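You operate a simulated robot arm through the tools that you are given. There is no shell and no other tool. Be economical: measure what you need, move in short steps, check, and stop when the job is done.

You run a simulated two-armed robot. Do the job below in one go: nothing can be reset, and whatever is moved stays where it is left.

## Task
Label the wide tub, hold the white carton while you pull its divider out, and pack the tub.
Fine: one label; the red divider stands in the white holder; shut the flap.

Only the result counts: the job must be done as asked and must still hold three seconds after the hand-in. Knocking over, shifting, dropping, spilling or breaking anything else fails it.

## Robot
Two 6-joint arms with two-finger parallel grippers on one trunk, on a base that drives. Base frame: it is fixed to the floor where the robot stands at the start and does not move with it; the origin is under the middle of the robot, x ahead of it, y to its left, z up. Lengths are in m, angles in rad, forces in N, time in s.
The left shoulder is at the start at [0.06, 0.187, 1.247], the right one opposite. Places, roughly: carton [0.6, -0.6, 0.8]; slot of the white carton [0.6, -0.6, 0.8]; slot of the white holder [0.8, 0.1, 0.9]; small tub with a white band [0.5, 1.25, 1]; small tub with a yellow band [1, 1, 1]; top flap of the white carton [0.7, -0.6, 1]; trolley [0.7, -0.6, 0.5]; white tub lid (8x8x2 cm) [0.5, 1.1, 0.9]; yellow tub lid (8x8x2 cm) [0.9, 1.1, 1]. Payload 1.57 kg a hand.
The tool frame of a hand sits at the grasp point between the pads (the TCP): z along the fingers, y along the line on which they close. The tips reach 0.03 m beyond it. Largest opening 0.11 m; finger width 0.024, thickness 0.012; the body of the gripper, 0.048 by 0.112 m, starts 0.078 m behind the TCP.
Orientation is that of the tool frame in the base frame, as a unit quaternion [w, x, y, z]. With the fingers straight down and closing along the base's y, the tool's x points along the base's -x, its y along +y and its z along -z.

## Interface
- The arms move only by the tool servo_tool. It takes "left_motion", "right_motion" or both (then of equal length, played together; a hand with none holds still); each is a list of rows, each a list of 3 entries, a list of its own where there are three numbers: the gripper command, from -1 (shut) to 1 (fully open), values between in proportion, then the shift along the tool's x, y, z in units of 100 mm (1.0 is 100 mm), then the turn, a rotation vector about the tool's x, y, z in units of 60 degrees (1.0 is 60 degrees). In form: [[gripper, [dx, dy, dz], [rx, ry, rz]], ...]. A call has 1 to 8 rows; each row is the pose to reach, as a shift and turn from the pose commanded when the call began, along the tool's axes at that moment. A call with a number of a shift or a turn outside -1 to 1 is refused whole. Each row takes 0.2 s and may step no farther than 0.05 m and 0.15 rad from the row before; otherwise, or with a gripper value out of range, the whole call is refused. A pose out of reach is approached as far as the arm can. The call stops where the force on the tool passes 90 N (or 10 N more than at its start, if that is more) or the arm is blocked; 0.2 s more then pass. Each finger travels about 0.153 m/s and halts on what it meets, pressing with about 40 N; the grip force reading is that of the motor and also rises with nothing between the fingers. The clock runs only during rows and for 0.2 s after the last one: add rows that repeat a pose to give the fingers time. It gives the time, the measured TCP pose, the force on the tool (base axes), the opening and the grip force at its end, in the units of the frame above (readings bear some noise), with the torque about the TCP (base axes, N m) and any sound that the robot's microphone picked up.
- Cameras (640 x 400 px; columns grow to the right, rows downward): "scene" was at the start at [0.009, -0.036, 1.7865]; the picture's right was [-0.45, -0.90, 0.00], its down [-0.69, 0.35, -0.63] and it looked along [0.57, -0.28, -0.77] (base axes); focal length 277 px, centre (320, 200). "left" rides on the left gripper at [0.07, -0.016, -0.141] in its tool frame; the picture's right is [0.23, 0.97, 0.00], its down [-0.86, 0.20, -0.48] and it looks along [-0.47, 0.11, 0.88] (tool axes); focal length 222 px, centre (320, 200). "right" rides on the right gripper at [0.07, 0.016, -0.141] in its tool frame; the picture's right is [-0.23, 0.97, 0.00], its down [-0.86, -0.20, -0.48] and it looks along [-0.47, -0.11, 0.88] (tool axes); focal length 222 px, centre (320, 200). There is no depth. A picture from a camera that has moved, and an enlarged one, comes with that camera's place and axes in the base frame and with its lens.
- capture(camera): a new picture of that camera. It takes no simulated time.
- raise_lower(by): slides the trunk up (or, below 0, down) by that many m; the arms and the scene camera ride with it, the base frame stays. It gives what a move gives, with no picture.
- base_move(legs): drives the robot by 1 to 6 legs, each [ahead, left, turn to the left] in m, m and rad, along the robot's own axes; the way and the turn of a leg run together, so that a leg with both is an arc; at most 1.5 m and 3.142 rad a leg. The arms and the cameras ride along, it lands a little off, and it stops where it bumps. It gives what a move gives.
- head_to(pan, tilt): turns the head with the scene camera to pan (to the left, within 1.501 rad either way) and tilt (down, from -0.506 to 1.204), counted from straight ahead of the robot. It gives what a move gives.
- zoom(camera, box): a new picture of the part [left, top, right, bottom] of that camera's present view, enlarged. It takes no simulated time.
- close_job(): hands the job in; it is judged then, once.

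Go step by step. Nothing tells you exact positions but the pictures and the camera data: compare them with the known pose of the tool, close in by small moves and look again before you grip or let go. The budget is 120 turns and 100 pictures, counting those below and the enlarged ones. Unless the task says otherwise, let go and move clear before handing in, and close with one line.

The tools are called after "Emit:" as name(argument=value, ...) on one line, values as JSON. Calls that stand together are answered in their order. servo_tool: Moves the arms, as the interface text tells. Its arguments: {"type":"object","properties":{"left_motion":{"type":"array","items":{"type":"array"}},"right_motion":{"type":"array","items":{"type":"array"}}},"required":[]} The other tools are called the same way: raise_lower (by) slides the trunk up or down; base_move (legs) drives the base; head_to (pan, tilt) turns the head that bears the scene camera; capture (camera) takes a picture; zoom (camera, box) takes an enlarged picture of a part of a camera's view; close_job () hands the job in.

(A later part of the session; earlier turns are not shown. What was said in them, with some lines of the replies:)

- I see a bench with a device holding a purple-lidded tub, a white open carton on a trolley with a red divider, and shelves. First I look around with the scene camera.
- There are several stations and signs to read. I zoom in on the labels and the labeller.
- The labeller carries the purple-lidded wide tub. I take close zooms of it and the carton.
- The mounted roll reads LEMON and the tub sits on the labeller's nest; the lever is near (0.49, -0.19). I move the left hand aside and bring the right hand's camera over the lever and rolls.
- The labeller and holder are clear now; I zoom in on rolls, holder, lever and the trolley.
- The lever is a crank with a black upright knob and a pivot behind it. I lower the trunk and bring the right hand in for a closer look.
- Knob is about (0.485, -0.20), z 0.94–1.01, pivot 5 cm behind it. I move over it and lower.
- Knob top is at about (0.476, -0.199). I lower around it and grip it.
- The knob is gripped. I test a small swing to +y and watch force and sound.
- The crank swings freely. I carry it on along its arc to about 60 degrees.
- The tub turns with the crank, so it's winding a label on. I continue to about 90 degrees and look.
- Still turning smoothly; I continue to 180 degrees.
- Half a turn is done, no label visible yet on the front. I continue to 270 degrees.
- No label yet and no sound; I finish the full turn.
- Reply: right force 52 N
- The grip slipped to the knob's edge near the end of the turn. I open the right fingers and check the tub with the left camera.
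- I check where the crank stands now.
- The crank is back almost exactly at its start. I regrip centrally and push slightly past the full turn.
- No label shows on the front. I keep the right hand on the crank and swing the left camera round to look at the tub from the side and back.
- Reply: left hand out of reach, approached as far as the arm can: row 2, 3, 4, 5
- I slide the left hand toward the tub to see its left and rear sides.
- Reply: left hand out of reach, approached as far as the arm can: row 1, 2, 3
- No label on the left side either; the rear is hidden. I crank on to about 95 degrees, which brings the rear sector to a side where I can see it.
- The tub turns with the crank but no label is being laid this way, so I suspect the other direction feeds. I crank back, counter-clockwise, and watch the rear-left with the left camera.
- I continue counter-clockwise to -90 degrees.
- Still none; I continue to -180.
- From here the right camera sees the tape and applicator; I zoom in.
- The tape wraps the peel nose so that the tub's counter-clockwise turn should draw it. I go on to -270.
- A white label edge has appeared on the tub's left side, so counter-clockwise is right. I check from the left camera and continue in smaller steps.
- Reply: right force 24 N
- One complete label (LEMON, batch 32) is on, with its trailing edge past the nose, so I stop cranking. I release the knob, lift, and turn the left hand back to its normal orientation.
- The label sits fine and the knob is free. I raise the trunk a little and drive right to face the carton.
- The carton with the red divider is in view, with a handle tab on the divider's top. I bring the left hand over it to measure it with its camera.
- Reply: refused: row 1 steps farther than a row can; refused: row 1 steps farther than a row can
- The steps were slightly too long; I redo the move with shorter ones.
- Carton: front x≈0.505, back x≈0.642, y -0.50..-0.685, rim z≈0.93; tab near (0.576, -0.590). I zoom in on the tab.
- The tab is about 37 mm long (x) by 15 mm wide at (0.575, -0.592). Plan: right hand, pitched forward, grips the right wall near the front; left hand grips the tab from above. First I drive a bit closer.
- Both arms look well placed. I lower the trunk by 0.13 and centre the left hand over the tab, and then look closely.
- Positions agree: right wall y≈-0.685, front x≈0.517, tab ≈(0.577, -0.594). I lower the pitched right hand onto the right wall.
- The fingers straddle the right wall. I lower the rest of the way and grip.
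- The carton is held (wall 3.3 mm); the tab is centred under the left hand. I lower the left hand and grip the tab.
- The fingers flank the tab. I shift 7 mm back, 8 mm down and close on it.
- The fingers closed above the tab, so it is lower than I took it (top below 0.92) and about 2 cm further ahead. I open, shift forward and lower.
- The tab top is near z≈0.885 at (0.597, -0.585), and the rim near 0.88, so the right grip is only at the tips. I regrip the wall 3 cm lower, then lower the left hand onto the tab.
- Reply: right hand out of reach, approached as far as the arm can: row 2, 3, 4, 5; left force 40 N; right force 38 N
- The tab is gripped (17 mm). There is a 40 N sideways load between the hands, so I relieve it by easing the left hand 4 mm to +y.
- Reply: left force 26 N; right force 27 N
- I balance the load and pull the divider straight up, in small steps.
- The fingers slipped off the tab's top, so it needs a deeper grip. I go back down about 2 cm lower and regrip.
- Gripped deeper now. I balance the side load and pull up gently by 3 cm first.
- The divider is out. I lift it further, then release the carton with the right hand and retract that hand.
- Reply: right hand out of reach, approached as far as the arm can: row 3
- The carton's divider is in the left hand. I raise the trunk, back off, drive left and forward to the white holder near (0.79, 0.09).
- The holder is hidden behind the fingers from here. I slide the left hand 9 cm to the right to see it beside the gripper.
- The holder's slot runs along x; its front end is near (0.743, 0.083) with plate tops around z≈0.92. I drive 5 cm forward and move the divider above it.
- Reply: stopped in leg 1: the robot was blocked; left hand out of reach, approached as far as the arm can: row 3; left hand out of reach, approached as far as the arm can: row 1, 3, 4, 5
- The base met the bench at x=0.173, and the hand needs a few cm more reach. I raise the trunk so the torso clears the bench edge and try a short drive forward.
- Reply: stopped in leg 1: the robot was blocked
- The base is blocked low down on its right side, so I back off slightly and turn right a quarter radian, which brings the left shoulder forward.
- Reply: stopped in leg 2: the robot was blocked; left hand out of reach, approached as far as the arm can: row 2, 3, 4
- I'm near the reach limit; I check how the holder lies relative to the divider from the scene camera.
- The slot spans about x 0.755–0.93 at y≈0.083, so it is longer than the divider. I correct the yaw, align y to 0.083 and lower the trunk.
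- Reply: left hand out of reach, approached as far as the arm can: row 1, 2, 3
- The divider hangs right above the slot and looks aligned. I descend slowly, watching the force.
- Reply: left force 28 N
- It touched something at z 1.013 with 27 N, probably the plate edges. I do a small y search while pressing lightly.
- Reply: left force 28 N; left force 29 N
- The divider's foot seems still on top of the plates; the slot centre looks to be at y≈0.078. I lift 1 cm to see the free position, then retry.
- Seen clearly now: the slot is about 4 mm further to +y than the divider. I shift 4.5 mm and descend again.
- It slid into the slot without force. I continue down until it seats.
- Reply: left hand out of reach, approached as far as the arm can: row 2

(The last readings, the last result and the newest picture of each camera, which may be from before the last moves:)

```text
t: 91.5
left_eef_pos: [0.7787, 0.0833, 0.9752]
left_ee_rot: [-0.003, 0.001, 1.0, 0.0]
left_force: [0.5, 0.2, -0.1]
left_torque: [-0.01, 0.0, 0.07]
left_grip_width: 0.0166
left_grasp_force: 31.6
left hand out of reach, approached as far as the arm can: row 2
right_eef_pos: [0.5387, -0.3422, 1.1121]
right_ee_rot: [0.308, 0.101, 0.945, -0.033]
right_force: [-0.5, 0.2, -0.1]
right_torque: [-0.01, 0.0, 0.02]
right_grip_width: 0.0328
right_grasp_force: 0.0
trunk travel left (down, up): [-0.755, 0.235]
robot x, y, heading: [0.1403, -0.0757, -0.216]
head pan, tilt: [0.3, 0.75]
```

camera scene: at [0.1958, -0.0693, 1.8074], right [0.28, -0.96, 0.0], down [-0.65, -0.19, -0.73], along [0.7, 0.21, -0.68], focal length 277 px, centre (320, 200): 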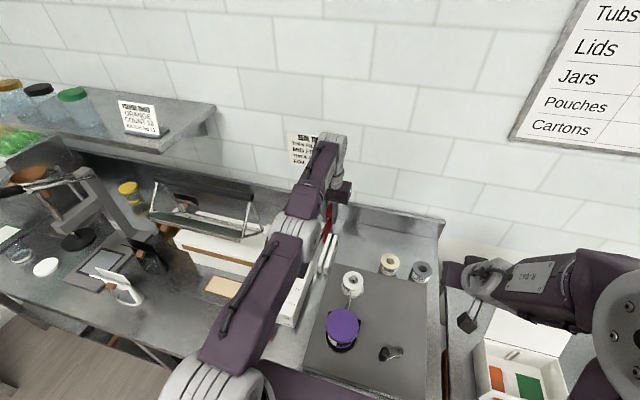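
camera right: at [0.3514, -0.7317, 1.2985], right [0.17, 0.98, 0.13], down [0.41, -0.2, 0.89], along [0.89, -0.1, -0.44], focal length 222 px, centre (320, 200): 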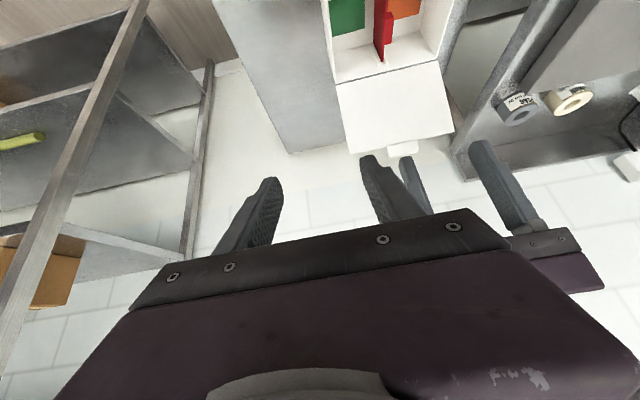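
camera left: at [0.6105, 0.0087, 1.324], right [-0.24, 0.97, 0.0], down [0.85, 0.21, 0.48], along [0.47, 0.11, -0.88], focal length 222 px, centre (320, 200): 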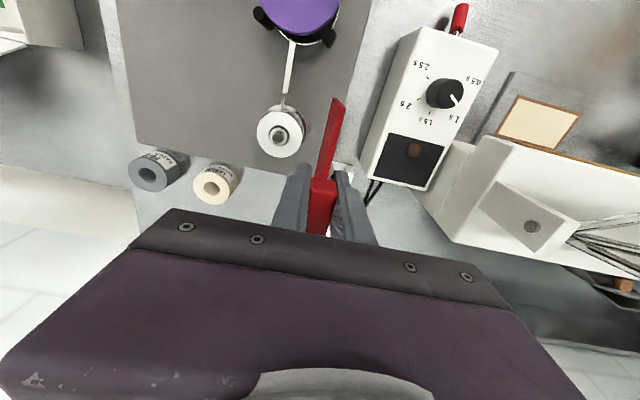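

Emit:
servo_tool(left_motion=[[-1, [-0.05, 0, 0.06], [0, 0, 0]], [-1, [-0.1, 0, 0.12], [0, 0, 0]], [-1, [-0.15, 0, 0.18], [0, 0, 0]], [-1, [-0.2, 0, 0.24], [0, 0, 0]], [-1, [-0.2, 0, 0.24], [0, 0, 0]]])

Emit:
zoom(camera="scene", box=[280, 195, 340, 255])

```text
t: 92.6
left_eef_pos: [0.7814, 0.082, 0.9748]
left_ee_rot: [0.019, 0.001, 1.0, 0.001]
left_force: [-24.0, -1.4, 57.1]
left_torque: [-0.24, 1.35, -0.18]
left_grip_width: 0.0165
left_grasp_force: 32.2
left hand out of reach, approached as far as the arm can: row 2, 3, 4, 5
right_eef_pos: [0.5326, -0.3418, 1.1127]
right_ee_rot: [0.312, 0.1, 0.944, -0.031]
right_force: [0.6, -0.1, -0.7]
right_torque: [-0.03, 0.03, 0.02]
right_grip_width: 0.0327
right_grasp_force: 0.1
trunk travel left (down, up): [-0.755, 0.235]
robot x, y, heading: [0.1439, -0.0738, -0.209]
head pan, tilt: [0.3, 0.75]
stopped in row 5 (left hand): the force on the tool passed its limit at 93 N (the readings are from after the stop); the commanded pose is now the measured one
```

```text
6.67 times, centred on (310, 225) of scene
camera zoom: at [0.1556, -0.0591, 1.6773], right [0.09, -1.0, 0.0], down [-0.67, -0.06, -0.74], along [0.73, 0.07, -0.68], focal length 1844 px, centre (387, 33)
```

zoom: 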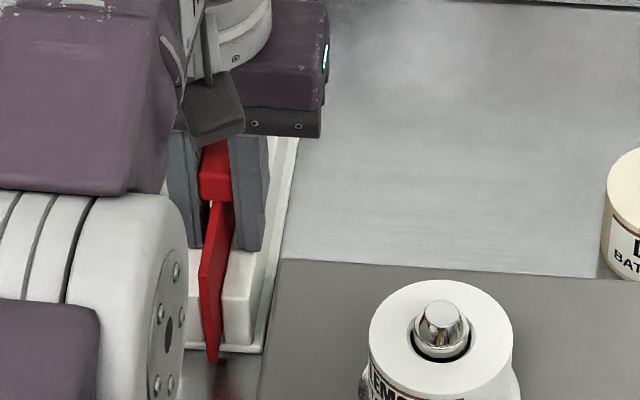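

The divider is seated deep in the slot (the fingertips now touch the plate tops). I release it, lift, go behind the tab with closed fingers and later nudge it forward so that it sits more centrally.

Emit:
servo_tool(left_motion=[[-1, [0, 0, -0.03], [0, 0.03, 0]], [-0.4, [0, 0, -0.03], [0, 0.036, 0]], [-0.4, [0, 0, -0.03], [0, 0.036, 0]], [-0.4, [0, 0, -0.35], [0, 0.036, 0]], [-0.4, [0, 0, -0.7], [0, 0.036, 0]], [-0.7, [0.3, 0, -0.7], [0, 0.036, 0]], [-1, [0.55, 0, -0.7], [0, 0.036, 0]], [-1, [0.55, 0, -0.7], [0, 0.036, 0]]])

Emit:
zoom(camera="left", box=[250, 100, 430, 250])

```text
t: 94.4
left_eef_pos: [0.7279, 0.0849, 1.0338]
left_ee_rot: [-0.004, 0.002, 1.0, 0.0]
left_force: [0.2, -0.1, 0.3]
left_torque: [0.02, 0.01, -0.01]
left_grip_width: 0.0
left_grasp_force: 20.9
left hand out of reach, approached as far as the arm can: row 1, 2, 3, 4, 5
right_eef_pos: [0.5396, -0.3417, 1.1107]
right_ee_rot: [0.308, 0.101, 0.945, -0.033]
right_force: [-0.1, 0.0, 0.1]
right_torque: [0.03, 0.01, 0.04]
right_grip_width: 0.0329
right_grasp_force: 0.1
trunk travel left (down, up): [-0.755, 0.235]
robot x, y, heading: [0.1438, -0.0705, -0.213]
head pan, tilt: [0.3, 0.75]
```

```text
2.67 times, centred on (340, 175) of left
camera zoom: at [0.6601, 0.0699, 1.1735], right [-0.23, 0.97, 0.0], down [0.86, 0.2, 0.47], along [0.46, 0.11, -0.88], focal length 592 px, centre (267, 267)
```

zoom: 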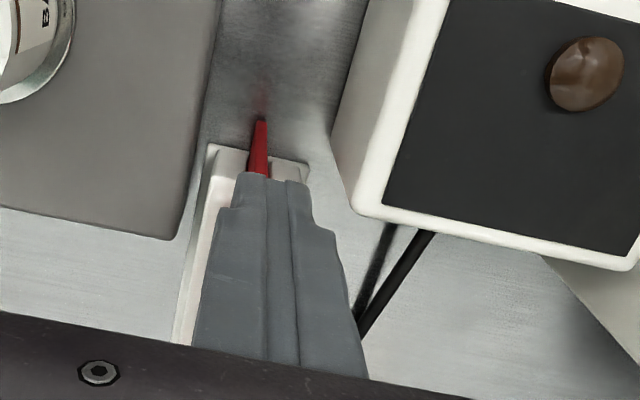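

The divider stands in the slot. I lower the closed fingers behind the tab and nudge it forward about 2.5 cm.

Emit:
servo_tool(left_motion=[[-1, [0, -0.02, 0.2], [0, 0, 0]], [-1, [0, -0.02, 0.36], [0, 0, 0]], [-1, [-0.12, -0.02, 0.36], [0, 0, 0]], [-1, [-0.22, -0.02, 0.36], [0, 0, 0]], [-1, [-0.3, -0.02, 0.36], [0, 0, 0]], [-1, [-0.38, -0.02, 0.36], [0, 0, 0]], [-1, [-0.45, -0.02, 0.36], [0, 0, 0]], [-1, [-0.45, -0.02, 0.36], [0, 0, 0]]])

Emit:
servo_tool(left_motion=[[-1, [0.2, 0, 0], [0, 0, 0]], [-1, [0.3, 0, -0.4], [0, 0, 0]], [-1, [0.4, 0, -0.8], [0, 0, 0]], [-1, [0.8, 0, -1], [0, 0, 0]]])

Emit:
zoom(camera="left", box=[250, 100, 430, 250])

```text
t: 96.2
left_eef_pos: [0.7681, 0.0811, 1.0072]
left_ee_rot: [0.004, 0.001, 1.0, 0.001]
left_force: [-14.9, -2.2, 53.1]
left_torque: [-0.05, 0.27, -0.07]
left_grip_width: 0.0
left_grasp_force: 20.6
right_eef_pos: [0.5297, -0.3434, 1.1157]
right_ee_rot: [0.311, 0.101, 0.944, -0.032]
right_force: [0.4, 0.1, -0.8]
right_torque: [0.0, 0.05, 0.01]
right_grip_width: 0.0331
right_grasp_force: 0.0
trunk travel left (down, up): [-0.755, 0.235]
robot x, y, heading: [0.1395, -0.0746, -0.215]
head pan, tilt: [0.3, 0.75]
```

```text
t: 97.2
left_eef_pos: [0.6951, 0.0844, 1.098]
left_ee_rot: [-0.004, 0.001, 1.0, 0.001]
left_force: [0.4, 0.2, 0.0]
left_torque: [-0.02, 0.0, 0.04]
left_grip_width: 0.0
left_grasp_force: 21.0
right_eef_pos: [0.5374, -0.3407, 1.1136]
right_ee_rot: [0.309, 0.101, 0.945, -0.033]
right_force: [0.0, -0.1, 0.3]
right_torque: [-0.01, -0.03, 0.03]
right_grip_width: 0.0332
right_grasp_force: 0.1
trunk travel left (down, up): [-0.755, 0.235]
robot x, y, heading: [0.1432, -0.0762, -0.209]
head pan, tilt: [0.3, 0.75]
```

```text
2.67 times, centred on (340, 175) of left
camera zoom: at [0.6266, 0.0691, 1.2392], right [-0.23, 0.97, 0.0], down [0.86, 0.2, 0.47], along [0.46, 0.11, -0.88], focal length 592 px, centre (267, 267)
```

zoom: 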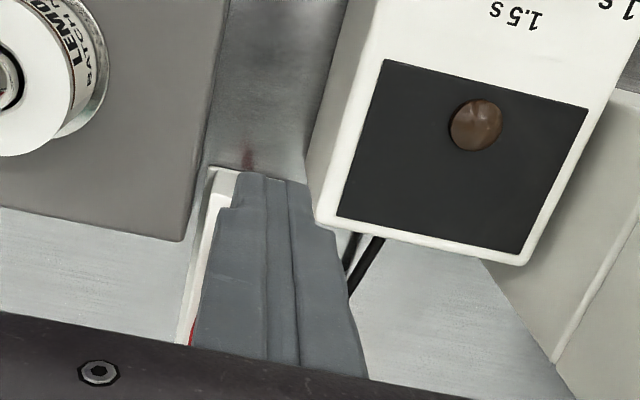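

The push pressed on the tab's top and dragged the divider forward; it no longer overhangs. Next the tub: I bring the open left hand over it.

Emit:
servo_tool(left_motion=[[-1, [0.4, 0, -0.2], [0, 0, 0]], [0, [0.8, -0.2, -0.3], [0, 0, 0]], [1, [0.9, -0.6, -0.3], [0, 0, 0]], [1, [0.9, -0.9, -0.3], [0, 0, 0]]])

Emit:
servo_tool(left_motion=[[1, [0.35, -0.2, 0], [0, 0, 0]], [1, [0.55, -0.25, 0], [0, 0, 0]], [1, [0.55, -0.25, 0], [0, 0, 0]]])

Emit:
capture(camera="left")

Emit:
capture(camera="scene")

```text
t: 98.2
left_eef_pos: [0.607, -0.0094, 1.1278]
left_ee_rot: [-0.004, 0.001, 1.0, 0.001]
left_force: [-0.4, 0.1, -0.2]
left_torque: [0.01, -0.03, -0.02]
left_grip_width: 0.11
left_grasp_force: 0.0
right_eef_pos: [0.5404, -0.3438, 1.1127]
right_ee_rot: [0.308, 0.101, 0.945, -0.032]
right_force: [-0.4, 0.2, -0.3]
right_torque: [0.02, 0.01, 0.03]
right_grip_width: 0.033
right_grasp_force: 0.1
trunk travel left (down, up): [-0.755, 0.235]
robot x, y, heading: [0.1394, -0.0748, -0.211]
head pan, tilt: [0.3, 0.75]
```

```text
t: 99.0
left_eef_pos: [0.5521, -0.0325, 1.128]
left_ee_rot: [-0.006, 0.001, 1.0, 0.0]
left_force: [-0.5, 1.8, 0.4]
left_torque: [0.01, 0.05, 0.0]
left_grip_width: 0.1099
left_grasp_force: 0.1
right_eef_pos: [0.5402, -0.3399, 1.1118]
right_ee_rot: [0.307, 0.101, 0.946, -0.034]
right_force: [0.2, -0.5, -0.8]
right_torque: [0.01, 0.0, 0.01]
right_grip_width: 0.0332
right_grasp_force: 0.1
trunk travel left (down, up): [-0.755, 0.235]
robot x, y, heading: [0.1429, -0.0748, -0.213]
head pan, tilt: [0.3, 0.75]
```

```text
8 pictures are left
camera left: at [0.4836, -0.0483, 1.2689], right [-0.23, 0.97, 0.0], down [0.86, 0.2, 0.47], along [0.46, 0.11, -0.88], focal length 222 px, centre (320, 200)
```

left: 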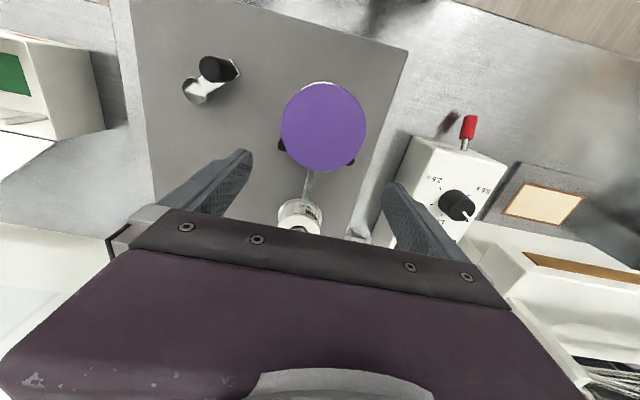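

```text
7 pictures are left
camera scene: at [0.1683, -0.0562, 1.6773], right [0.09, -1.0, 0.0], down [-0.68, -0.06, -0.73], along [0.73, 0.06, -0.68], focal length 277 px, centre (320, 200)
```

scene: 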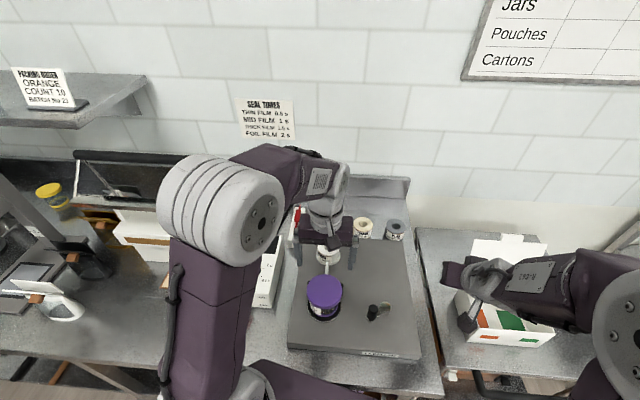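

The divider still stands in the holder. The tub's lid is centred at about (0.527, -0.033), top near z≈1.0, about 98 mm wide; I move over it and lower.

Emit:
servo_tool(left_motion=[[1, [0.25, -0.005, 0.2], [0, 0, 0]], [1, [0.25, -0.005, 0.6], [0, 0, 0]], [1, [0.25, -0.005, 0.95], [0, 0, 0]], [1, [0.25, -0.005, 0.95], [0, 0, 0]]])

Emit:
capture(camera="left")

```text
t: 100.0
left_eef_pos: [0.5245, -0.0325, 1.0345]
left_ee_rot: [-0.004, 0.001, 1.0, 0.0]
left_force: [-0.3, 0.0, -0.9]
left_torque: [0.0, -0.01, 0.0]
left_grip_width: 0.1098
left_grasp_force: 0.0
right_eef_pos: [0.5395, -0.3418, 1.1139]
right_ee_rot: [0.308, 0.099, 0.946, -0.032]
right_force: [-0.6, -0.2, 0.6]
right_torque: [0.01, -0.04, -0.02]
right_grip_width: 0.0332
right_grasp_force: 0.0
trunk travel left (down, up): [-0.755, 0.235]
robot x, y, heading: [0.1407, -0.0765, -0.215]
head pan, tilt: [0.3, 0.75]
```

```text
6 pictures are left
camera left: at [0.4559, -0.0478, 1.1746], right [-0.23, 0.97, 0.0], down [0.86, 0.2, 0.47], along [0.46, 0.11, -0.88], focal length 222 px, centre (320, 200)
```

left: 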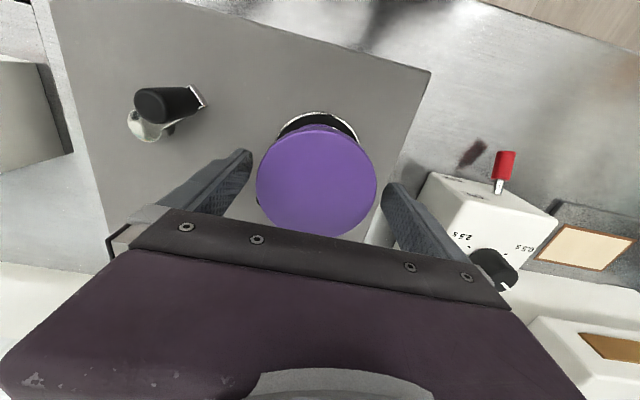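

The fingertips are already beside the lid with clearance. I centre by 2 mm, descend 4 cm and grip.

Emit:
servo_tool(left_motion=[[1, [0, -0.018, 0.1], [0, 0, 0]], [1, [0, -0.018, 0.25], [0, 0, 0]], [1, [0, -0.018, 0.4], [0, 0, 0]], [0.5, [0, -0.018, 0.4], [0, 0, 0]], [-1, [0, -0.018, 0.4], [0, 0, 0]], [-1, [0, -0.018, 0.4], [0, 0, 0]]])

```text
t: 101.4
left_eef_pos: [0.5245, -0.0346, 0.9954]
left_ee_rot: [-0.004, 0.001, 1.0, 0.0]
left_force: [1.9, 0.3, 2.5]
left_torque: [-0.02, 0.01, 0.03]
left_grip_width: 0.0902
left_grasp_force: 40.5
right_eef_pos: [0.5391, -0.3423, 1.1111]
right_ee_rot: [0.308, 0.1, 0.945, -0.033]
right_force: [-0.3, -0.6, 0.4]
right_torque: [-0.02, -0.01, 0.01]
right_grip_width: 0.0331
right_grasp_force: 0.1
trunk travel left (down, up): [-0.755, 0.235]
robot x, y, heading: [0.1449, -0.0789, -0.208]
head pan, tilt: [0.3, 0.75]
```

Gripped at 90 mm with 40 N. I lift straight up.

Emit:
servo_tool(left_motion=[[-1, [0, 0, -0.15], [0, 0, 0]], [-1, [0, 0, -0.4], [0, 0, 0]], [-1, [0, 0, -0.7], [0, 0, 0]], [-1, [0, 0, -1], [0, 0, 0]], [-1, [0, 0, -1], [0, 0, 0]]])

Emit:
raise_lower(by=0.08)

Emit:
zoom(camera="scene", box=[250, 180, 390, 320])

```text
t: 102.6
left_eef_pos: [0.5244, -0.0333, 1.0949]
left_ee_rot: [-0.006, 0.0, 1.0, 0.0]
left_force: [-0.9, -0.4, -0.8]
left_torque: [0.01, -0.01, 0.01]
left_grip_width: 0.0903
left_grasp_force: 40.1
right_eef_pos: [0.54, -0.3422, 1.1122]
right_ee_rot: [0.308, 0.1, 0.945, -0.033]
right_force: [0.5, -0.4, 0.6]
right_torque: [-0.01, -0.01, -0.04]
right_grip_width: 0.0329
right_grasp_force: 0.0
trunk travel left (down, up): [-0.755, 0.235]
robot x, y, heading: [0.1421, -0.0743, -0.208]
head pan, tilt: [0.3, 0.75]
```

```text
t: 103.7
left_eef_pos: [0.5243, -0.0334, 1.173]
left_ee_rot: [-0.006, 0.0, 1.0, 0.0]
left_force: [0.3, 0.3, -0.4]
left_torque: [0.0, 0.01, 0.0]
left_grip_width: 0.0902
left_grasp_force: 40.0
right_eef_pos: [0.5397, -0.343, 1.192]
right_ee_rot: [0.308, 0.1, 0.946, -0.033]
right_force: [0.5, 0.2, 0.8]
right_torque: [0.0, 0.03, -0.01]
right_grip_width: 0.033
right_grasp_force: 0.1
trunk travel left (down, up): [-0.835, 0.155]
robot x, y, heading: [0.1466, -0.0763, -0.215]
head pan, tilt: [0.3, 0.75]
```

```text
2.86 times, centred on (320, 250) of scene
camera zoom: at [0.1673, -0.057, 1.7573], right [0.09, -1.0, 0.0], down [-0.68, -0.06, -0.73], along [0.73, 0.06, -0.68], focal length 790 px, centre (320, 57)
```

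zoom: 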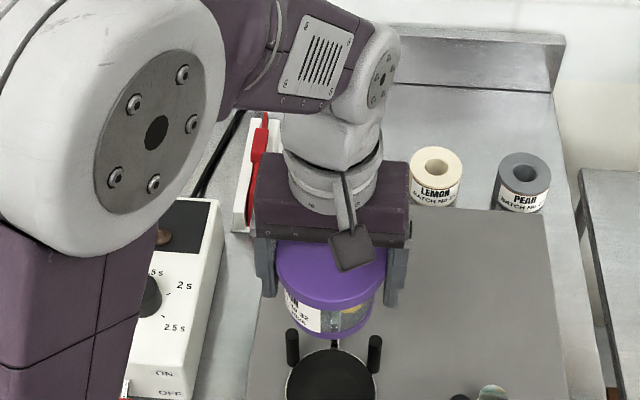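

The tub came up whole with its label, and the divider stands upright in the holder. I back off, straighten, and drive to the carton.

Emit:
base_move(legs=[[-0.12, 0, 0], [0, 0, 0.215], [0, -0.54, 0], [0.06, 0, 0]])

Emit:
head_to(pan=0.0, tilt=0.9)

Emit:
servo_tool(left_motion=[[-1, [0, 0, 0], [0, 0, 0.1]], [-1, [0, 0, 0], [0, 0, 0.205]], [-1, [0, 0, 0], [0, 0, 0.205]]])

Emit:
capture(camera="scene")

```text
t: 109.1
left_eef_pos: [0.4424, -0.4866, 1.1762]
left_ee_rot: [-0.001, -0.098, 0.995, 0.0]
left_force: [-1.0, 0.7, -1.2]
left_torque: [0.01, -0.07, -0.04]
left_grip_width: 0.0905
left_grasp_force: 39.5
right_eef_pos: [0.516, -0.7871, 1.1948]
right_ee_rot: [0.314, 0.007, 0.949, -0.003]
right_force: [-1.2, -0.7, 0.4]
right_torque: [0.0, -0.02, 0.03]
right_grip_width: 0.0331
right_grasp_force: 0.0
trunk travel left (down, up): [-0.835, 0.155]
robot x, y, heading: [0.0832, -0.6041, -0.016]
head pan, tilt: [0.3, 0.75]
```

```text
t: 109.9
left_eef_pos: [0.4496, -0.4876, 1.1733]
left_ee_rot: [-0.006, -0.097, 0.995, 0.0]
left_force: [0.3, 0.3, 0.3]
left_torque: [0.03, 0.01, -0.03]
left_grip_width: 0.0905
left_grasp_force: 39.9
right_eef_pos: [0.5252, -0.7888, 1.191]
right_ee_rot: [0.31, 0.007, 0.951, -0.002]
right_force: [0.5, 1.0, -0.4]
right_torque: [0.02, 0.0, 0.03]
right_grip_width: 0.0333
right_grasp_force: 0.1
trunk travel left (down, up): [-0.835, 0.155]
robot x, y, heading: [0.0813, -0.6031, -0.017]
head pan, tilt: [0.0, 0.901]
```

```text
t: 110.7
left_eef_pos: [0.4484, -0.4878, 1.1743]
left_ee_rot: [-0.005, 0.01, 1.0, -0.001]
left_force: [-1.2, 0.2, -0.2]
left_torque: [-0.01, 0.03, 0.02]
left_grip_width: 0.0902
left_grasp_force: 40.2
right_eef_pos: [0.5242, -0.7871, 1.1921]
right_ee_rot: [0.31, 0.006, 0.951, -0.002]
right_force: [0.1, -0.2, -0.8]
right_torque: [-0.02, -0.01, 0.01]
right_grip_width: 0.0328
right_grasp_force: 0.0
trunk travel left (down, up): [-0.835, 0.155]
robot x, y, heading: [0.0808, -0.6068, -0.016]
head pan, tilt: [0.0, 0.901]
```

```text
4 pictures are left
camera scene: at [0.099, -0.606, 1.7454], right [-0.02, -1.0, 0.0], down [-0.78, 0.01, -0.62], along [0.62, -0.01, -0.78], focal length 277 px, centre (320, 200)
```

scene: 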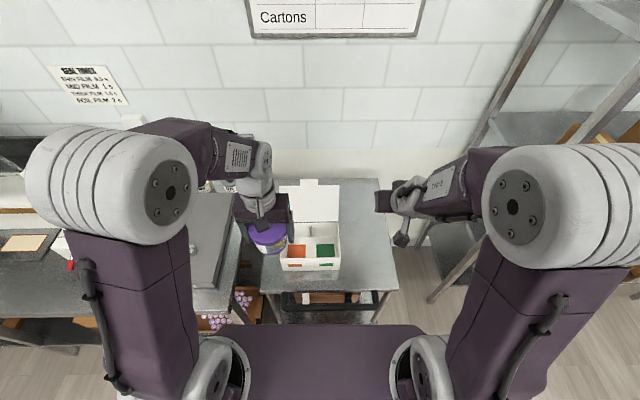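

The carton centre is about (0.602, -0.578). I carry the tub above it and lower the trunk.

Emit:
servo_tool(left_motion=[[-1, [-0.3, -0.3, 0], [0, 0, 0]], [-1, [-0.6, -0.6, 0], [0, 0, 0]], [-1, [-0.9, -0.9, 0], [0, 0, 0]], [-1, [-0.9, -0.9, 0], [0, 0, 0]]])

Emit:
servo_tool(left_motion=[[-1, [-0.3, 0, 0], [0, 0, -0.015]], [-1, [-0.6, 0, 0], [0, 0, -0.015]], [-1, [-0.6, 0, 0], [0, 0, -0.015]]])

Emit:
raise_lower(by=-0.14)

Emit:
zoom(camera="scene", box=[240, 160, 400, 290])

```text
t: 111.7
left_eef_pos: [0.5372, -0.5801, 1.1738]
left_ee_rot: [-0.004, 0.009, 1.0, -0.001]
left_force: [-0.5, 0.1, -1.7]
left_torque: [0.03, -0.04, -0.01]
left_grip_width: 0.0906
left_grasp_force: 40.2
right_eef_pos: [0.5227, -0.7888, 1.1929]
right_ee_rot: [0.31, 0.007, 0.951, -0.002]
right_force: [0.4, 0.1, -0.1]
right_torque: [0.0, -0.04, 0.0]
right_grip_width: 0.0328
right_grasp_force: 0.0
trunk travel left (down, up): [-0.835, 0.155]
robot x, y, heading: [0.0792, -0.6003, -0.018]
head pan, tilt: [0.0, 0.901]
```

```text
t: 112.5
left_eef_pos: [0.5967, -0.5799, 1.1735]
left_ee_rot: [-0.004, 0.002, 1.0, -0.001]
left_force: [-0.8, 0.7, -1.2]
left_torque: [-0.01, -0.02, -0.04]
left_grip_width: 0.0902
left_grasp_force: 39.4
right_eef_pos: [0.5218, -0.7879, 1.1924]
right_ee_rot: [0.31, 0.007, 0.951, -0.002]
right_force: [-1.5, 0.1, -0.3]
right_torque: [-0.03, -0.01, -0.01]
right_grip_width: 0.0331
right_grasp_force: 0.1
trunk travel left (down, up): [-0.835, 0.155]
robot x, y, heading: [0.0845, -0.6021, -0.017]
head pan, tilt: [0.0, 0.901]
```

```text
t: 114.2
left_eef_pos: [0.5989, -0.5801, 1.0331]
left_ee_rot: [-0.005, 0.002, 1.0, -0.001]
left_force: [0.1, 0.0, -2.0]
left_torque: [0.02, -0.03, -0.01]
left_grip_width: 0.0902
left_grasp_force: 40.0
right_eef_pos: [0.5237, -0.7877, 1.0513]
right_ee_rot: [0.309, 0.007, 0.951, -0.002]
right_force: [0.6, 0.2, 0.2]
right_torque: [-0.01, -0.01, -0.04]
right_grip_width: 0.0329
right_grasp_force: 0.0
trunk travel left (down, up): [-0.695, 0.295]
robot x, y, heading: [0.0806, -0.6038, -0.016]
head pan, tilt: [0.0, 0.901]
```

```text
3.08 times, centred on (320, 225) of scene
camera zoom: at [0.0984, -0.606, 1.6055], right [-0.02, -1.0, 0.0], down [-0.78, 0.01, -0.62], along [0.62, -0.01, -0.78], focal length 851 px, centre (320, 123)
```

zoom: 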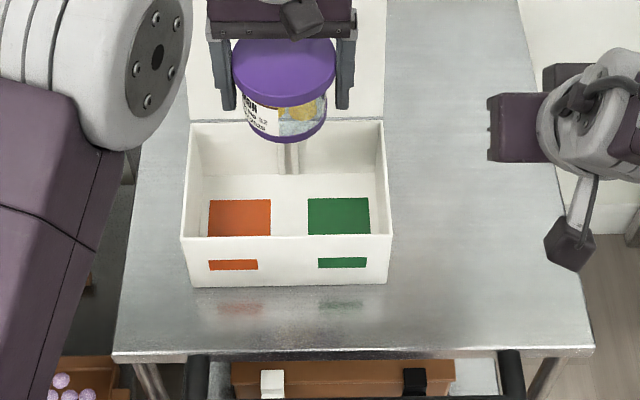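

Tub is centred over the carton. I lower it inside in stages, watching the force.

Emit:
servo_tool(left_motion=[[-1, [-0.03, 0, 0.3], [0, 0, 0]], [-1, [-0.03, 0, 0.65], [0, 0, 0]], [-1, [-0.03, 0, 1], [0, 0, 0]], [-1, [-0.03, 0, 1], [0, 0, 0]]])

Emit:
servo_tool(left_motion=[[-1, [0, 0, 0.2], [0, 0, 0]], [-1, [0, 0, 0.4], [0, 0, 0]], [-1, [0, 0, 0.6], [0, 0, 0]], [-1, [0, 0, 0.6], [0, 0, 0]]])

```text
t: 115.2
left_eef_pos: [0.5991, -0.5792, 0.9328]
left_ee_rot: [-0.005, 0.002, 1.0, -0.001]
left_force: [0.6, 0.7, -0.8]
left_torque: [-0.01, 0.0, -0.01]
left_grip_width: 0.0904
left_grasp_force: 40.3
right_eef_pos: [0.5247, -0.7879, 1.0512]
right_ee_rot: [0.31, 0.007, 0.951, -0.002]
right_force: [-0.5, 0.3, 0.1]
right_torque: [0.04, 0.0, -0.01]
right_grip_width: 0.0329
right_grasp_force: 0.0
trunk travel left (down, up): [-0.695, 0.295]
robot x, y, heading: [0.0822, -0.6045, -0.015]
head pan, tilt: [0.0, 0.901]
```

```text
t: 116.2
left_eef_pos: [0.5971, -0.5813, 0.8722]
left_ee_rot: [-0.006, 0.003, 1.0, 0.0]
left_force: [0.8, 0.2, 0.2]
left_torque: [0.03, 0.02, -0.01]
left_grip_width: 0.0904
left_grasp_force: 39.8
right_eef_pos: [0.5235, -0.7888, 1.051]
right_ee_rot: [0.309, 0.006, 0.951, -0.002]
right_force: [0.1, 0.3, 0.7]
right_torque: [-0.01, 0.03, 0.03]
right_grip_width: 0.033
right_grasp_force: 0.0
trunk travel left (down, up): [-0.695, 0.295]
robot x, y, heading: [0.0805, -0.6038, -0.018]
head pan, tilt: [0.0, 0.901]
```

Emit:
servo_tool(left_motion=[[-1, [0, 0, 0.06], [0, 0, 0]], [-1, [0, 0, 0.12], [0, 0, 0]], [-1, [0, 0, 0.18], [0, 0, 0]], [-1, [0, 0, 0.18], [0, 0, 0]]])

```text
t: 117.2
left_eef_pos: [0.5975, -0.5809, 0.8564]
left_ee_rot: [-0.005, 0.002, 1.0, 0.0]
left_force: [0.6, 0.0, -0.3]
left_torque: [-0.01, -0.02, 0.01]
left_grip_width: 0.0904
left_grasp_force: 39.6
right_eef_pos: [0.5236, -0.7886, 1.0519]
right_ee_rot: [0.31, 0.007, 0.951, -0.003]
right_force: [0.2, -0.7, -0.1]
right_torque: [0.0, -0.02, 0.02]
right_grip_width: 0.0328
right_grasp_force: 0.1
trunk travel left (down, up): [-0.695, 0.295]
robot x, y, heading: [0.0831, -0.6039, -0.01]
head pan, tilt: [0.0, 0.901]
```

No contact yet at 0.856; I continue in small steps.

Emit:
servo_tool(left_motion=[[-1, [0, 0, 0.05], [0, 0, 0]], [-1, [0, 0, 0.1], [0, 0, 0]], [-1, [0, 0, 0.14], [0, 0, 0]], [-1, [0, 0, 0.14], [0, 0, 0]]])

```text
t: 118.2
left_eef_pos: [0.5982, -0.5812, 0.842]
left_ee_rot: [-0.005, 0.002, 1.0, -0.001]
left_force: [0.5, 0.3, -1.1]
left_torque: [0.0, 0.01, 0.0]
left_grip_width: 0.0902
left_grasp_force: 39.9
right_eef_pos: [0.5234, -0.7875, 1.0517]
right_ee_rot: [0.31, 0.007, 0.951, -0.003]
right_force: [-0.1, 0.5, -0.7]
right_torque: [-0.01, 0.02, 0.01]
right_grip_width: 0.0332
right_grasp_force: 0.0
trunk travel left (down, up): [-0.695, 0.295]
robot x, y, heading: [0.0827, -0.6039, -0.015]
head pan, tilt: [0.0, 0.901]
```

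Emit:
servo_tool(left_motion=[[-1, [0, 0, 0.05], [0, 0, 0]], [-1, [0, 0, 0.1], [0, 0, 0]], [-1, [0, 0, 0.14], [0, 0, 0]], [-1, [0, 0, 0.14], [0, 0, 0]]])

```text
t: 119.2
left_eef_pos: [0.5984, -0.5804, 0.8286]
left_ee_rot: [-0.001, 0.002, 1.0, -0.002]
left_force: [3.6, 2.5, 29.3]
left_torque: [-0.01, -0.05, 0.01]
left_grip_width: 0.0904
left_grasp_force: 39.9
right_eef_pos: [0.5221, -0.787, 1.0537]
right_ee_rot: [0.311, 0.007, 0.95, -0.002]
right_force: [-0.9, -0.5, -0.6]
right_torque: [0.0, 0.03, 0.01]
right_grip_width: 0.0331
right_grasp_force: 0.0
trunk travel left (down, up): [-0.695, 0.295]
robot x, y, heading: [0.0816, -0.6036, -0.015]
head pan, tilt: [0.0, 0.901]
```

The tub touches the floor of the carton. I open the fingers and lift straight out.

Emit:
servo_tool(left_motion=[[-1, [0, 0, -0.02], [0, 0, 0]], [0.95, [0, 0, -0.02], [0, 0, 0]], [0.95, [0, 0, -0.02], [0, 0, 0]], [0.95, [0, 0, -0.2], [0, 0, 0]], [0.95, [0, 0, -0.6], [0, 0, 0]], [0.95, [0, 0, -1], [0, 0, 0]]])

Emit:
servo_tool(left_motion=[[0.5, [0, 0, -0.4], [0, 0, 0]], [0, [0, 0, -0.8], [0, 0, 0]], [-1, [0, 0, -1], [0, 0, 0]], [-1, [0, 0, -1], [0, 0, 0]], [-1, [0, 0, -1], [0, 0, 0]]])

Emit:
raise_lower(by=0.1)

Emit:
zoom(camera="scene", box=[240, 140, 400, 290])

```text
t: 120.6
left_eef_pos: [0.5982, -0.5822, 0.93]
left_ee_rot: [-0.005, 0.002, 1.0, -0.001]
left_force: [0.7, -0.3, 0.1]
left_torque: [0.02, -0.04, 0.01]
left_grip_width: 0.1071
left_grasp_force: 0.1
right_eef_pos: [0.5236, -0.7879, 1.0521]
right_ee_rot: [0.31, 0.007, 0.951, -0.002]
right_force: [0.0, 0.1, -1.1]
right_torque: [-0.02, -0.01, 0.0]
right_grip_width: 0.0328
right_grasp_force: 0.0
trunk travel left (down, up): [-0.695, 0.295]
robot x, y, heading: [0.0827, -0.6049, -0.016]
head pan, tilt: [0.0, 0.901]
```

```text
t: 121.8
left_eef_pos: [0.6003, -0.5811, 1.0294]
left_ee_rot: [-0.005, 0.001, 1.0, 0.0]
left_force: [0.3, 0.5, 0.0]
left_torque: [0.02, 0.02, 0.02]
left_grip_width: 0.0003
left_grasp_force: 21.0
right_eef_pos: [0.5237, -0.7878, 1.0521]
right_ee_rot: [0.31, 0.006, 0.951, -0.002]
right_force: [0.5, 0.8, -0.1]
right_torque: [0.01, -0.03, -0.01]
right_grip_width: 0.0329
right_grasp_force: 0.0
trunk travel left (down, up): [-0.695, 0.295]
robot x, y, heading: [0.0804, -0.6015, -0.017]
head pan, tilt: [0.0, 0.901]
```

```text
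t: 123.1
left_eef_pos: [0.6003, -0.5804, 1.1289]
left_ee_rot: [-0.005, 0.002, 1.0, -0.002]
left_force: [0.4, 0.1, -0.4]
left_torque: [0.01, -0.03, 0.01]
left_grip_width: 0.0
left_grasp_force: 21.4
right_eef_pos: [0.5244, -0.7884, 1.1526]
right_ee_rot: [0.31, 0.007, 0.951, -0.003]
right_force: [-0.3, -0.7, -0.9]
right_torque: [0.02, 0.0, 0.0]
right_grip_width: 0.0328
right_grasp_force: 0.1
trunk travel left (down, up): [-0.795, 0.195]
robot x, y, heading: [0.0825, -0.6008, -0.022]
head pan, tilt: [0.0, 0.901]
```

```text
2.67 times, centred on (320, 215) of scene
camera zoom: at [0.0985, -0.606, 1.7054], right [-0.02, -1.0, 0.0], down [-0.78, 0.01, -0.62], along [0.62, -0.01, -0.78], focal length 738 px, centre (320, 160)
```

zoom: 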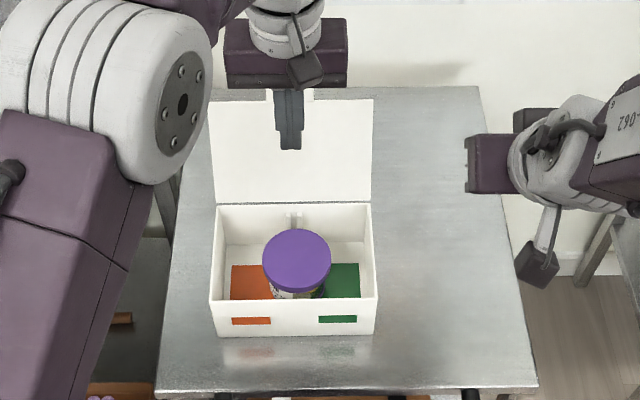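

The tub sits in the carton. Now the flap: it leans back with its top edge near (0.73, z≈1.02). I move the left hand away and bring the closed, forward-pitched right fingers over and behind the flap's edge.

Emit:
servo_tool(left_motion=[[-1, [0.1, 0.3, 0], [0, 0, 0]], [-1, [0.4, 0.6, 0], [0, 0, 0]], [-1, [0.7, 0.9, 0], [0, 0, 0]], [-1, [1, 1, 0], [0, 0, 0]]], right_motion=[[-1, [-0.236, 0.2, 0.172], [0, 0, 0]], [-1, [-0.47, 0.4, 0.344], [0, 0, 0]], [-1, [-0.71, 0.6, 0.516], [0, 0, 0]], [-1, [-0.945, 0.8, 0.688], [0, 0, 0]]])

Emit:
servo_tool(right_motion=[[-1, [-0.236, 0.2, 0.172], [0, 0, 0]], [-1, [-0.47, 0.4, 0.344], [0, 0, 0]], [-1, [-0.71, 0.6, 0.516], [0, 0, 0]], [-1, [-0.945, 0.8, 0.688], [0, 0, 0]], [-1, [-0.945, 0.8, 0.688], [0, 0, 0]]])

```text
t: 124.1
left_eef_pos: [0.502, -0.4788, 1.1287]
left_ee_rot: [-0.005, 0.002, 1.0, -0.002]
left_force: [-0.3, -0.4, -0.2]
left_torque: [-0.07, -0.03, 0.01]
left_grip_width: 0.0001
left_grasp_force: 21.2
right_eef_pos: [0.6404, -0.708, 1.1523]
right_ee_rot: [0.308, 0.008, 0.951, -0.004]
right_force: [0.5, 0.0, -0.3]
right_torque: [-0.03, 0.03, -0.03]
right_grip_width: 0.0001
right_grasp_force: 21.1
trunk travel left (down, up): [-0.795, 0.195]
robot x, y, heading: [0.0872, -0.6044, -0.015]
head pan, tilt: [0.0, 0.901]
```

```text
t: 125.3
left_eef_pos: [0.5012, -0.4809, 1.1304]
left_ee_rot: [-0.004, 0.002, 1.0, 0.0]
left_force: [-0.4, 0.3, -0.1]
left_torque: [0.01, -0.03, -0.05]
left_grip_width: 0.0001
left_grasp_force: 20.9
right_eef_pos: [0.7582, -0.6312, 1.1507]
right_ee_rot: [0.31, 0.006, 0.951, -0.002]
right_force: [0.3, -0.1, -0.3]
right_torque: [0.02, 0.01, -0.03]
right_grip_width: 0.0001
right_grasp_force: 21.2
trunk travel left (down, up): [-0.795, 0.195]
robot x, y, heading: [0.0829, -0.6039, -0.016]
head pan, tilt: [0.0, 0.901]
```

Reached. I edge slightly further forward and lower the trunk to drop the fingers behind the flap.

Emit:
servo_tool(right_motion=[[-1, [-0.12, 0, 0.09], [0, 0, 0]], [-1, [-0.12, 0, 0.09], [0, 0, 0]]])

Emit:
raise_lower(by=-0.115)

Emit:
zoom(camera="scene", box=[240, 110, 400, 260])

```text
t: 125.9
left_eef_pos: [0.5001, -0.4799, 1.13]
left_ee_rot: [-0.005, 0.002, 1.0, -0.001]
left_force: [0.4, -0.5, -0.1]
left_torque: [-0.05, 0.0, 0.03]
left_grip_width: 0.0
left_grasp_force: 21.4
right_eef_pos: [0.7738, -0.632, 1.1487]
right_ee_rot: [0.31, 0.006, 0.951, -0.002]
right_force: [-0.8, -0.4, 0.5]
right_torque: [-0.03, -0.03, -0.04]
right_grip_width: 0.0
right_grasp_force: 21.7
trunk travel left (down, up): [-0.795, 0.195]
robot x, y, heading: [0.0815, -0.6038, -0.019]
head pan, tilt: [0.0, 0.901]
```

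```text
t: 127.4
left_eef_pos: [0.5006, -0.4807, 1.016]
left_ee_rot: [-0.005, 0.002, 1.0, -0.002]
left_force: [0.5, -0.1, 0.2]
left_torque: [0.02, -0.02, 0.03]
left_grip_width: 0.0001
left_grasp_force: 21.2
right_eef_pos: [0.7739, -0.6301, 1.0352]
right_ee_rot: [0.31, 0.007, 0.951, -0.002]
right_force: [-0.7, 0.1, -0.1]
right_torque: [0.0, -0.03, 0.0]
right_grip_width: 0.0004
right_grasp_force: 21.1
trunk travel left (down, up): [-0.68, 0.31]
robot x, y, heading: [0.084, -0.6068, -0.016]
head pan, tilt: [0.0, 0.901]
```

```text
2.67 times, centred on (320, 185) of scene
camera zoom: at [0.0983, -0.6059, 1.5905], right [-0.02, -1.0, 0.0], down [-0.78, 0.01, -0.62], along [0.62, -0.01, -0.78], focal length 738 px, centre (320, 240)
```

zoom: 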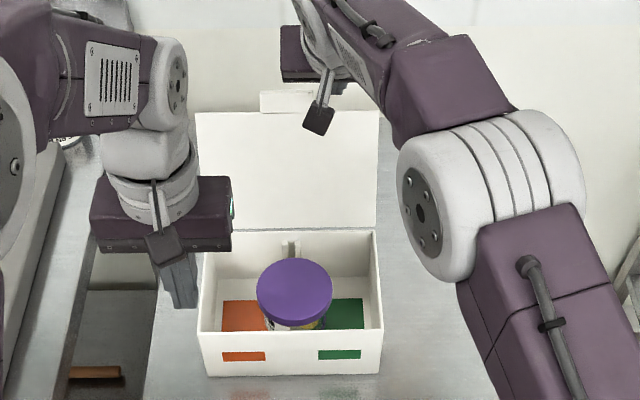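

The fingertips are still level with the flap's edge, so I move 3 cm further back and lower 5 cm more.

Emit:
servo_tool(right_motion=[[-1, [-0.12, 0, 0.09], [0, 0, 0]], [-1, [-0.243, 0, 0.176], [0, 0, 0]], [-1, [-0.243, 0, 0.176], [0, 0, 0]]])

Emit:
raise_lower(by=-0.05)

```text
t: 128.2
left_eef_pos: [0.5011, -0.4792, 1.0157]
left_ee_rot: [-0.005, 0.003, 1.0, -0.001]
left_force: [0.2, -0.2, -0.2]
left_torque: [0.01, -0.05, -0.01]
left_grip_width: 0.0003
left_grasp_force: 21.1
right_eef_pos: [0.793, -0.6343, 1.0319]
right_ee_rot: [0.311, 0.007, 0.95, -0.002]
right_force: [0.4, 0.6, 0.7]
right_torque: [0.01, -0.04, 0.02]
right_grip_width: 0.0001
right_grasp_force: 21.7
right hand out of reach, approached as far as the arm can: row 2, 3
trunk travel left (down, up): [-0.68, 0.31]
robot x, y, heading: [0.0819, -0.6034, -0.014]
head pan, tilt: [0.0, 0.901]
```

```text
t: 129.1
left_eef_pos: [0.5013, -0.4803, 0.9655]
left_ee_rot: [-0.003, 0.002, 1.0, -0.001]
left_force: [-0.7, 1.1, 0.1]
left_torque: [0.01, 0.01, 0.01]
left_grip_width: 0.0
left_grasp_force: 21.6
right_eef_pos: [0.7923, -0.6316, 0.9819]
right_ee_rot: [0.31, 0.008, 0.951, -0.003]
right_force: [-0.7, 0.5, 0.1]
right_torque: [-0.02, -0.05, 0.03]
right_grip_width: 0.0
right_grasp_force: 21.3
trunk travel left (down, up): [-0.63, 0.36]
robot x, y, heading: [0.0819, -0.6063, -0.012]
head pan, tilt: [0.0, 0.901]
```

No contact on the way down. I now pull back toward the robot to swing the flap up.

Emit:
servo_tool(right_motion=[[-1, [0.16, 0, -0.118], [0, 0, 0]], [-1, [0.32, 0, -0.235], [0, 0, 0]], [-1, [0.48, 0, -0.353], [0, 0, 0]], [-1, [0.65, 0, -0.47], [0, 0, 0]], [-1, [0.81, 0, -0.588], [0, 0, 0]], [-1, [0.97, 0, -0.705], [0, 0, 0]], [-1, [0.97, 0, -0.705], [0, 0, 0]]])

```text
t: 130.7
left_eef_pos: [0.5022, -0.4821, 0.9641]
left_ee_rot: [-0.005, 0.002, 1.0, 0.0]
left_force: [0.6, -0.4, -0.4]
left_torque: [0.02, 0.02, 0.02]
left_grip_width: 0.0
left_grasp_force: 21.3
right_eef_pos: [0.6753, -0.6343, 0.9796]
right_ee_rot: [0.307, 0.008, 0.952, -0.003]
right_force: [0.6, -0.5, 0.2]
right_torque: [0.01, -0.03, 0.01]
right_grip_width: 0.0
right_grasp_force: 21.3
trunk travel left (down, up): [-0.63, 0.36]
robot x, y, heading: [0.0851, -0.6049, -0.019]
head pan, tilt: [0.0, 0.901]
```

Smooth, no load. I continue pulling forward over the carton, and take the left hand further away.

Emit:
servo_tool(right_motion=[[-1, [0.16, 0, -0.118], [0, 0, 0]], [-1, [0.32, 0, -0.235], [0, 0, 0]], [-1, [0.48, 0, -0.353], [0, 0, 0]], [-1, [0.65, 0, -0.47], [0, 0, 0]], [-1, [0.65, 0, -0.47], [0, 0, 0]]], left_motion=[[-1, [0.1, 0.1, -0.3], [0, 0, 0]], [-1, [0.2, 0.3, -0.6], [0, 0, 0]], [-1, [0.4, 0.6, -0.8], [0, 0, 0]], [-1, [0.6, 0.9, -1], [0, 0, 0]], [-1, [0.6, 0.9, -1], [0, 0, 0]]])

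```text
t: 131.9
left_eef_pos: [0.4436, -0.3923, 1.0637]
left_ee_rot: [-0.006, 0.002, 1.0, -0.002]
left_force: [-0.2, -0.2, -0.3]
left_torque: [-0.01, 0.04, -0.01]
left_grip_width: 0.0
left_grasp_force: 21.2
right_eef_pos: [0.5925, -0.6306, 0.9828]
right_ee_rot: [0.309, 0.008, 0.951, -0.002]
right_force: [1.1, 0.5, 0.0]
right_torque: [0.01, 0.0, 0.02]
right_grip_width: 0.0
right_grasp_force: 21.3
trunk travel left (down, up): [-0.63, 0.36]
robot x, y, heading: [0.086, -0.6065, -0.018]
head pan, tilt: [0.0, 0.901]
```

I probe down at y≈-0.655 with the closed fingertips: contact near z≈0.88 means the flap lies shut.

Emit:
servo_tool(right_motion=[[-1, [0, -0.2, 0], [0, 0, 0]], [-1, [0.12, -0.25, 0.16], [0, 0, 0]], [-1, [0.235, -0.25, 0.324], [0, 0, 0]], [-1, [0.35, -0.25, 0.485], [0, 0, 0]], [-1, [0.42, -0.25, 0.57], [0, 0, 0]], [-1, [0.42, -0.25, 0.57], [0, 0, 0]]])

```text
t: 133.3
left_eef_pos: [0.4437, -0.3923, 1.0643]
left_ee_rot: [-0.005, 0.001, 1.0, -0.001]
left_force: [-0.7, -0.6, -0.1]
left_torque: [0.04, -0.03, 0.0]
left_grip_width: 0.0
left_grasp_force: 21.2
right_eef_pos: [0.5928, -0.6548, 0.9118]
right_ee_rot: [0.31, 0.006, 0.951, -0.002]
right_force: [-0.5, 0.4, 0.4]
right_torque: [0.0, -0.02, 0.01]
right_grip_width: 0.0
right_grasp_force: 21.6
trunk travel left (down, up): [-0.63, 0.36]
robot x, y, heading: [0.0824, -0.6051, -0.013]
head pan, tilt: [0.0, 0.901]
```

Emit:
servo_tool(right_motion=[[-1, [0.04, 0, 0.06], [0, 0, 0]], [-1, [0.09, 0, 0.12], [0, 0, 0]], [-1, [0.09, 0, 0.12], [0, 0, 0]]])

```text
t: 134.1
left_eef_pos: [0.4453, -0.3912, 1.0623]
left_ee_rot: [-0.006, 0.001, 1.0, -0.001]
left_force: [0.8, 0.0, 0.1]
left_torque: [0.0, 0.03, -0.02]
left_grip_width: 0.0002
left_grasp_force: 20.9
right_eef_pos: [0.5928, -0.6544, 0.8964]
right_ee_rot: [0.309, 0.007, 0.951, -0.002]
right_force: [0.8, 0.5, -1.6]
right_torque: [-0.02, 0.02, -0.03]
right_grip_width: 0.0
right_grasp_force: 21.5
trunk travel left (down, up): [-0.63, 0.36]
robot x, y, heading: [0.0807, -0.602, -0.011]
head pan, tilt: [0.0, 0.901]
```

No contact even below rim height, so the flap isn't under the fingers. I lift the hand aside and use the last picture to see it.

Emit:
servo_tool(right_motion=[[-1, [-0.2, 0, -0.28], [0, 0, 0]], [-1, [-0.4, 0, -0.56], [0, 0, 0]], [-1, [-0.58, -0.1, -0.81], [0, 0, 0]], [-1, [-0.58, -0.5, -0.81], [0, 0, 0]], [-1, [-0.58, -0.9, -0.81], [0, 0, 0]]])

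Emit:
zoom(camera="scene", box=[230, 100, 410, 260])

```text
t: 135.3
left_eef_pos: [0.443, -0.3922, 1.0652]
left_ee_rot: [-0.005, 0.002, 1.0, 0.0]
left_force: [-0.3, -0.4, 0.1]
left_torque: [0.02, 0.02, 0.01]
left_grip_width: 0.0
left_grasp_force: 21.0
right_eef_pos: [0.5897, -0.7449, 0.9969]
right_ee_rot: [0.31, 0.007, 0.951, -0.001]
right_force: [-1.0, -0.7, 0.1]
right_torque: [0.02, -0.03, 0.07]
right_grip_width: 0.0
right_grasp_force: 21.5
trunk travel left (down, up): [-0.63, 0.36]
robot x, y, heading: [0.0819, -0.6033, -0.014]
head pan, tilt: [0.0, 0.901]
```

```text
2.50 times, centred on (320, 180) of scene
camera zoom: at [0.0981, -0.6072, 1.5404], right [-0.02, -1.0, 0.0], down [-0.78, 0.01, -0.62], along [0.62, -0.01, -0.78], focal length 692 px, centre (320, 250)
```

zoom: 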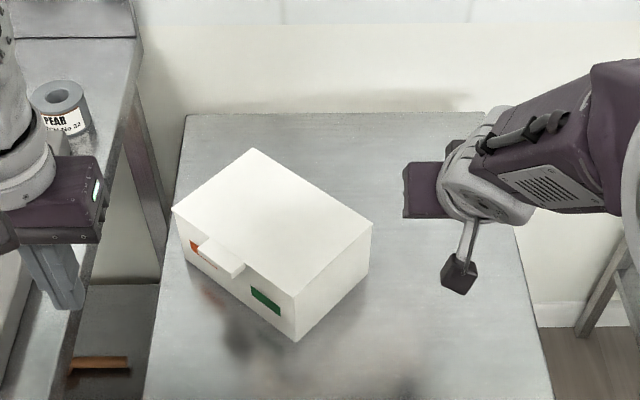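

The flap is in fact shut, with the tub inside. The carton turned about 40° clockwise and slid a few centimetres on the trolley during the closing, but it stands flat. With no pictures left I won't push it blindly; I raise the arms and back clear.

Emit:
raise_lower(by=0.12)

Emit:
base_move(legs=[[-0.08, 0, 0]])

```text
t: 136.8
left_eef_pos: [0.443, -0.3912, 1.1838]
left_ee_rot: [-0.005, 0.002, 1.0, -0.001]
left_force: [-0.1, 1.3, 0.2]
left_torque: [0.03, 0.02, 0.03]
left_grip_width: 0.0001
left_grasp_force: 21.0
right_eef_pos: [0.5908, -0.7453, 1.1158]
right_ee_rot: [0.31, 0.006, 0.951, -0.001]
right_force: [0.9, -1.2, -0.7]
right_torque: [-0.01, 0.0, 0.0]
right_grip_width: 0.0
right_grasp_force: 21.1
trunk travel left (down, up): [-0.75, 0.24]
robot x, y, heading: [0.0818, -0.6063, -0.014]
head pan, tilt: [0.0, 0.901]
```

```text
t: 137.8
left_eef_pos: [0.3663, -0.3891, 1.1832]
left_ee_rot: [-0.006, 0.002, 1.0, -0.001]
left_force: [-0.1, 0.0, -0.2]
left_torque: [0.02, 0.02, 0.02]
left_grip_width: 0.0003
left_grasp_force: 21.6
right_eef_pos: [0.5127, -0.7442, 1.1162]
right_ee_rot: [0.309, 0.007, 0.951, -0.002]
right_force: [0.9, 0.1, 0.1]
right_torque: [0.0, -0.01, 0.03]
right_grip_width: 0.0
right_grasp_force: 21.2
trunk travel left (down, up): [-0.75, 0.24]
robot x, y, heading: [0.005, -0.6041, -0.017]
head pan, tilt: [0.0, 0.901]
```

Both hands are clear, so I hand the job in.

Emit:
close_job()

```text
The job is handed in.
```

I handed the job in: the wide tub has one label (LEMON, batch 32), the red divider stands in the white holder, and the tub is in the white carton with its flap shut. While I was closing the flap, the carton slid a few centimetres and turned about 40° on the trolley; I was out of pictures by then, so I left it as it was. The robot's base also bumped something under the bench three times on the way to the holder; I saw nothing disturbed there.
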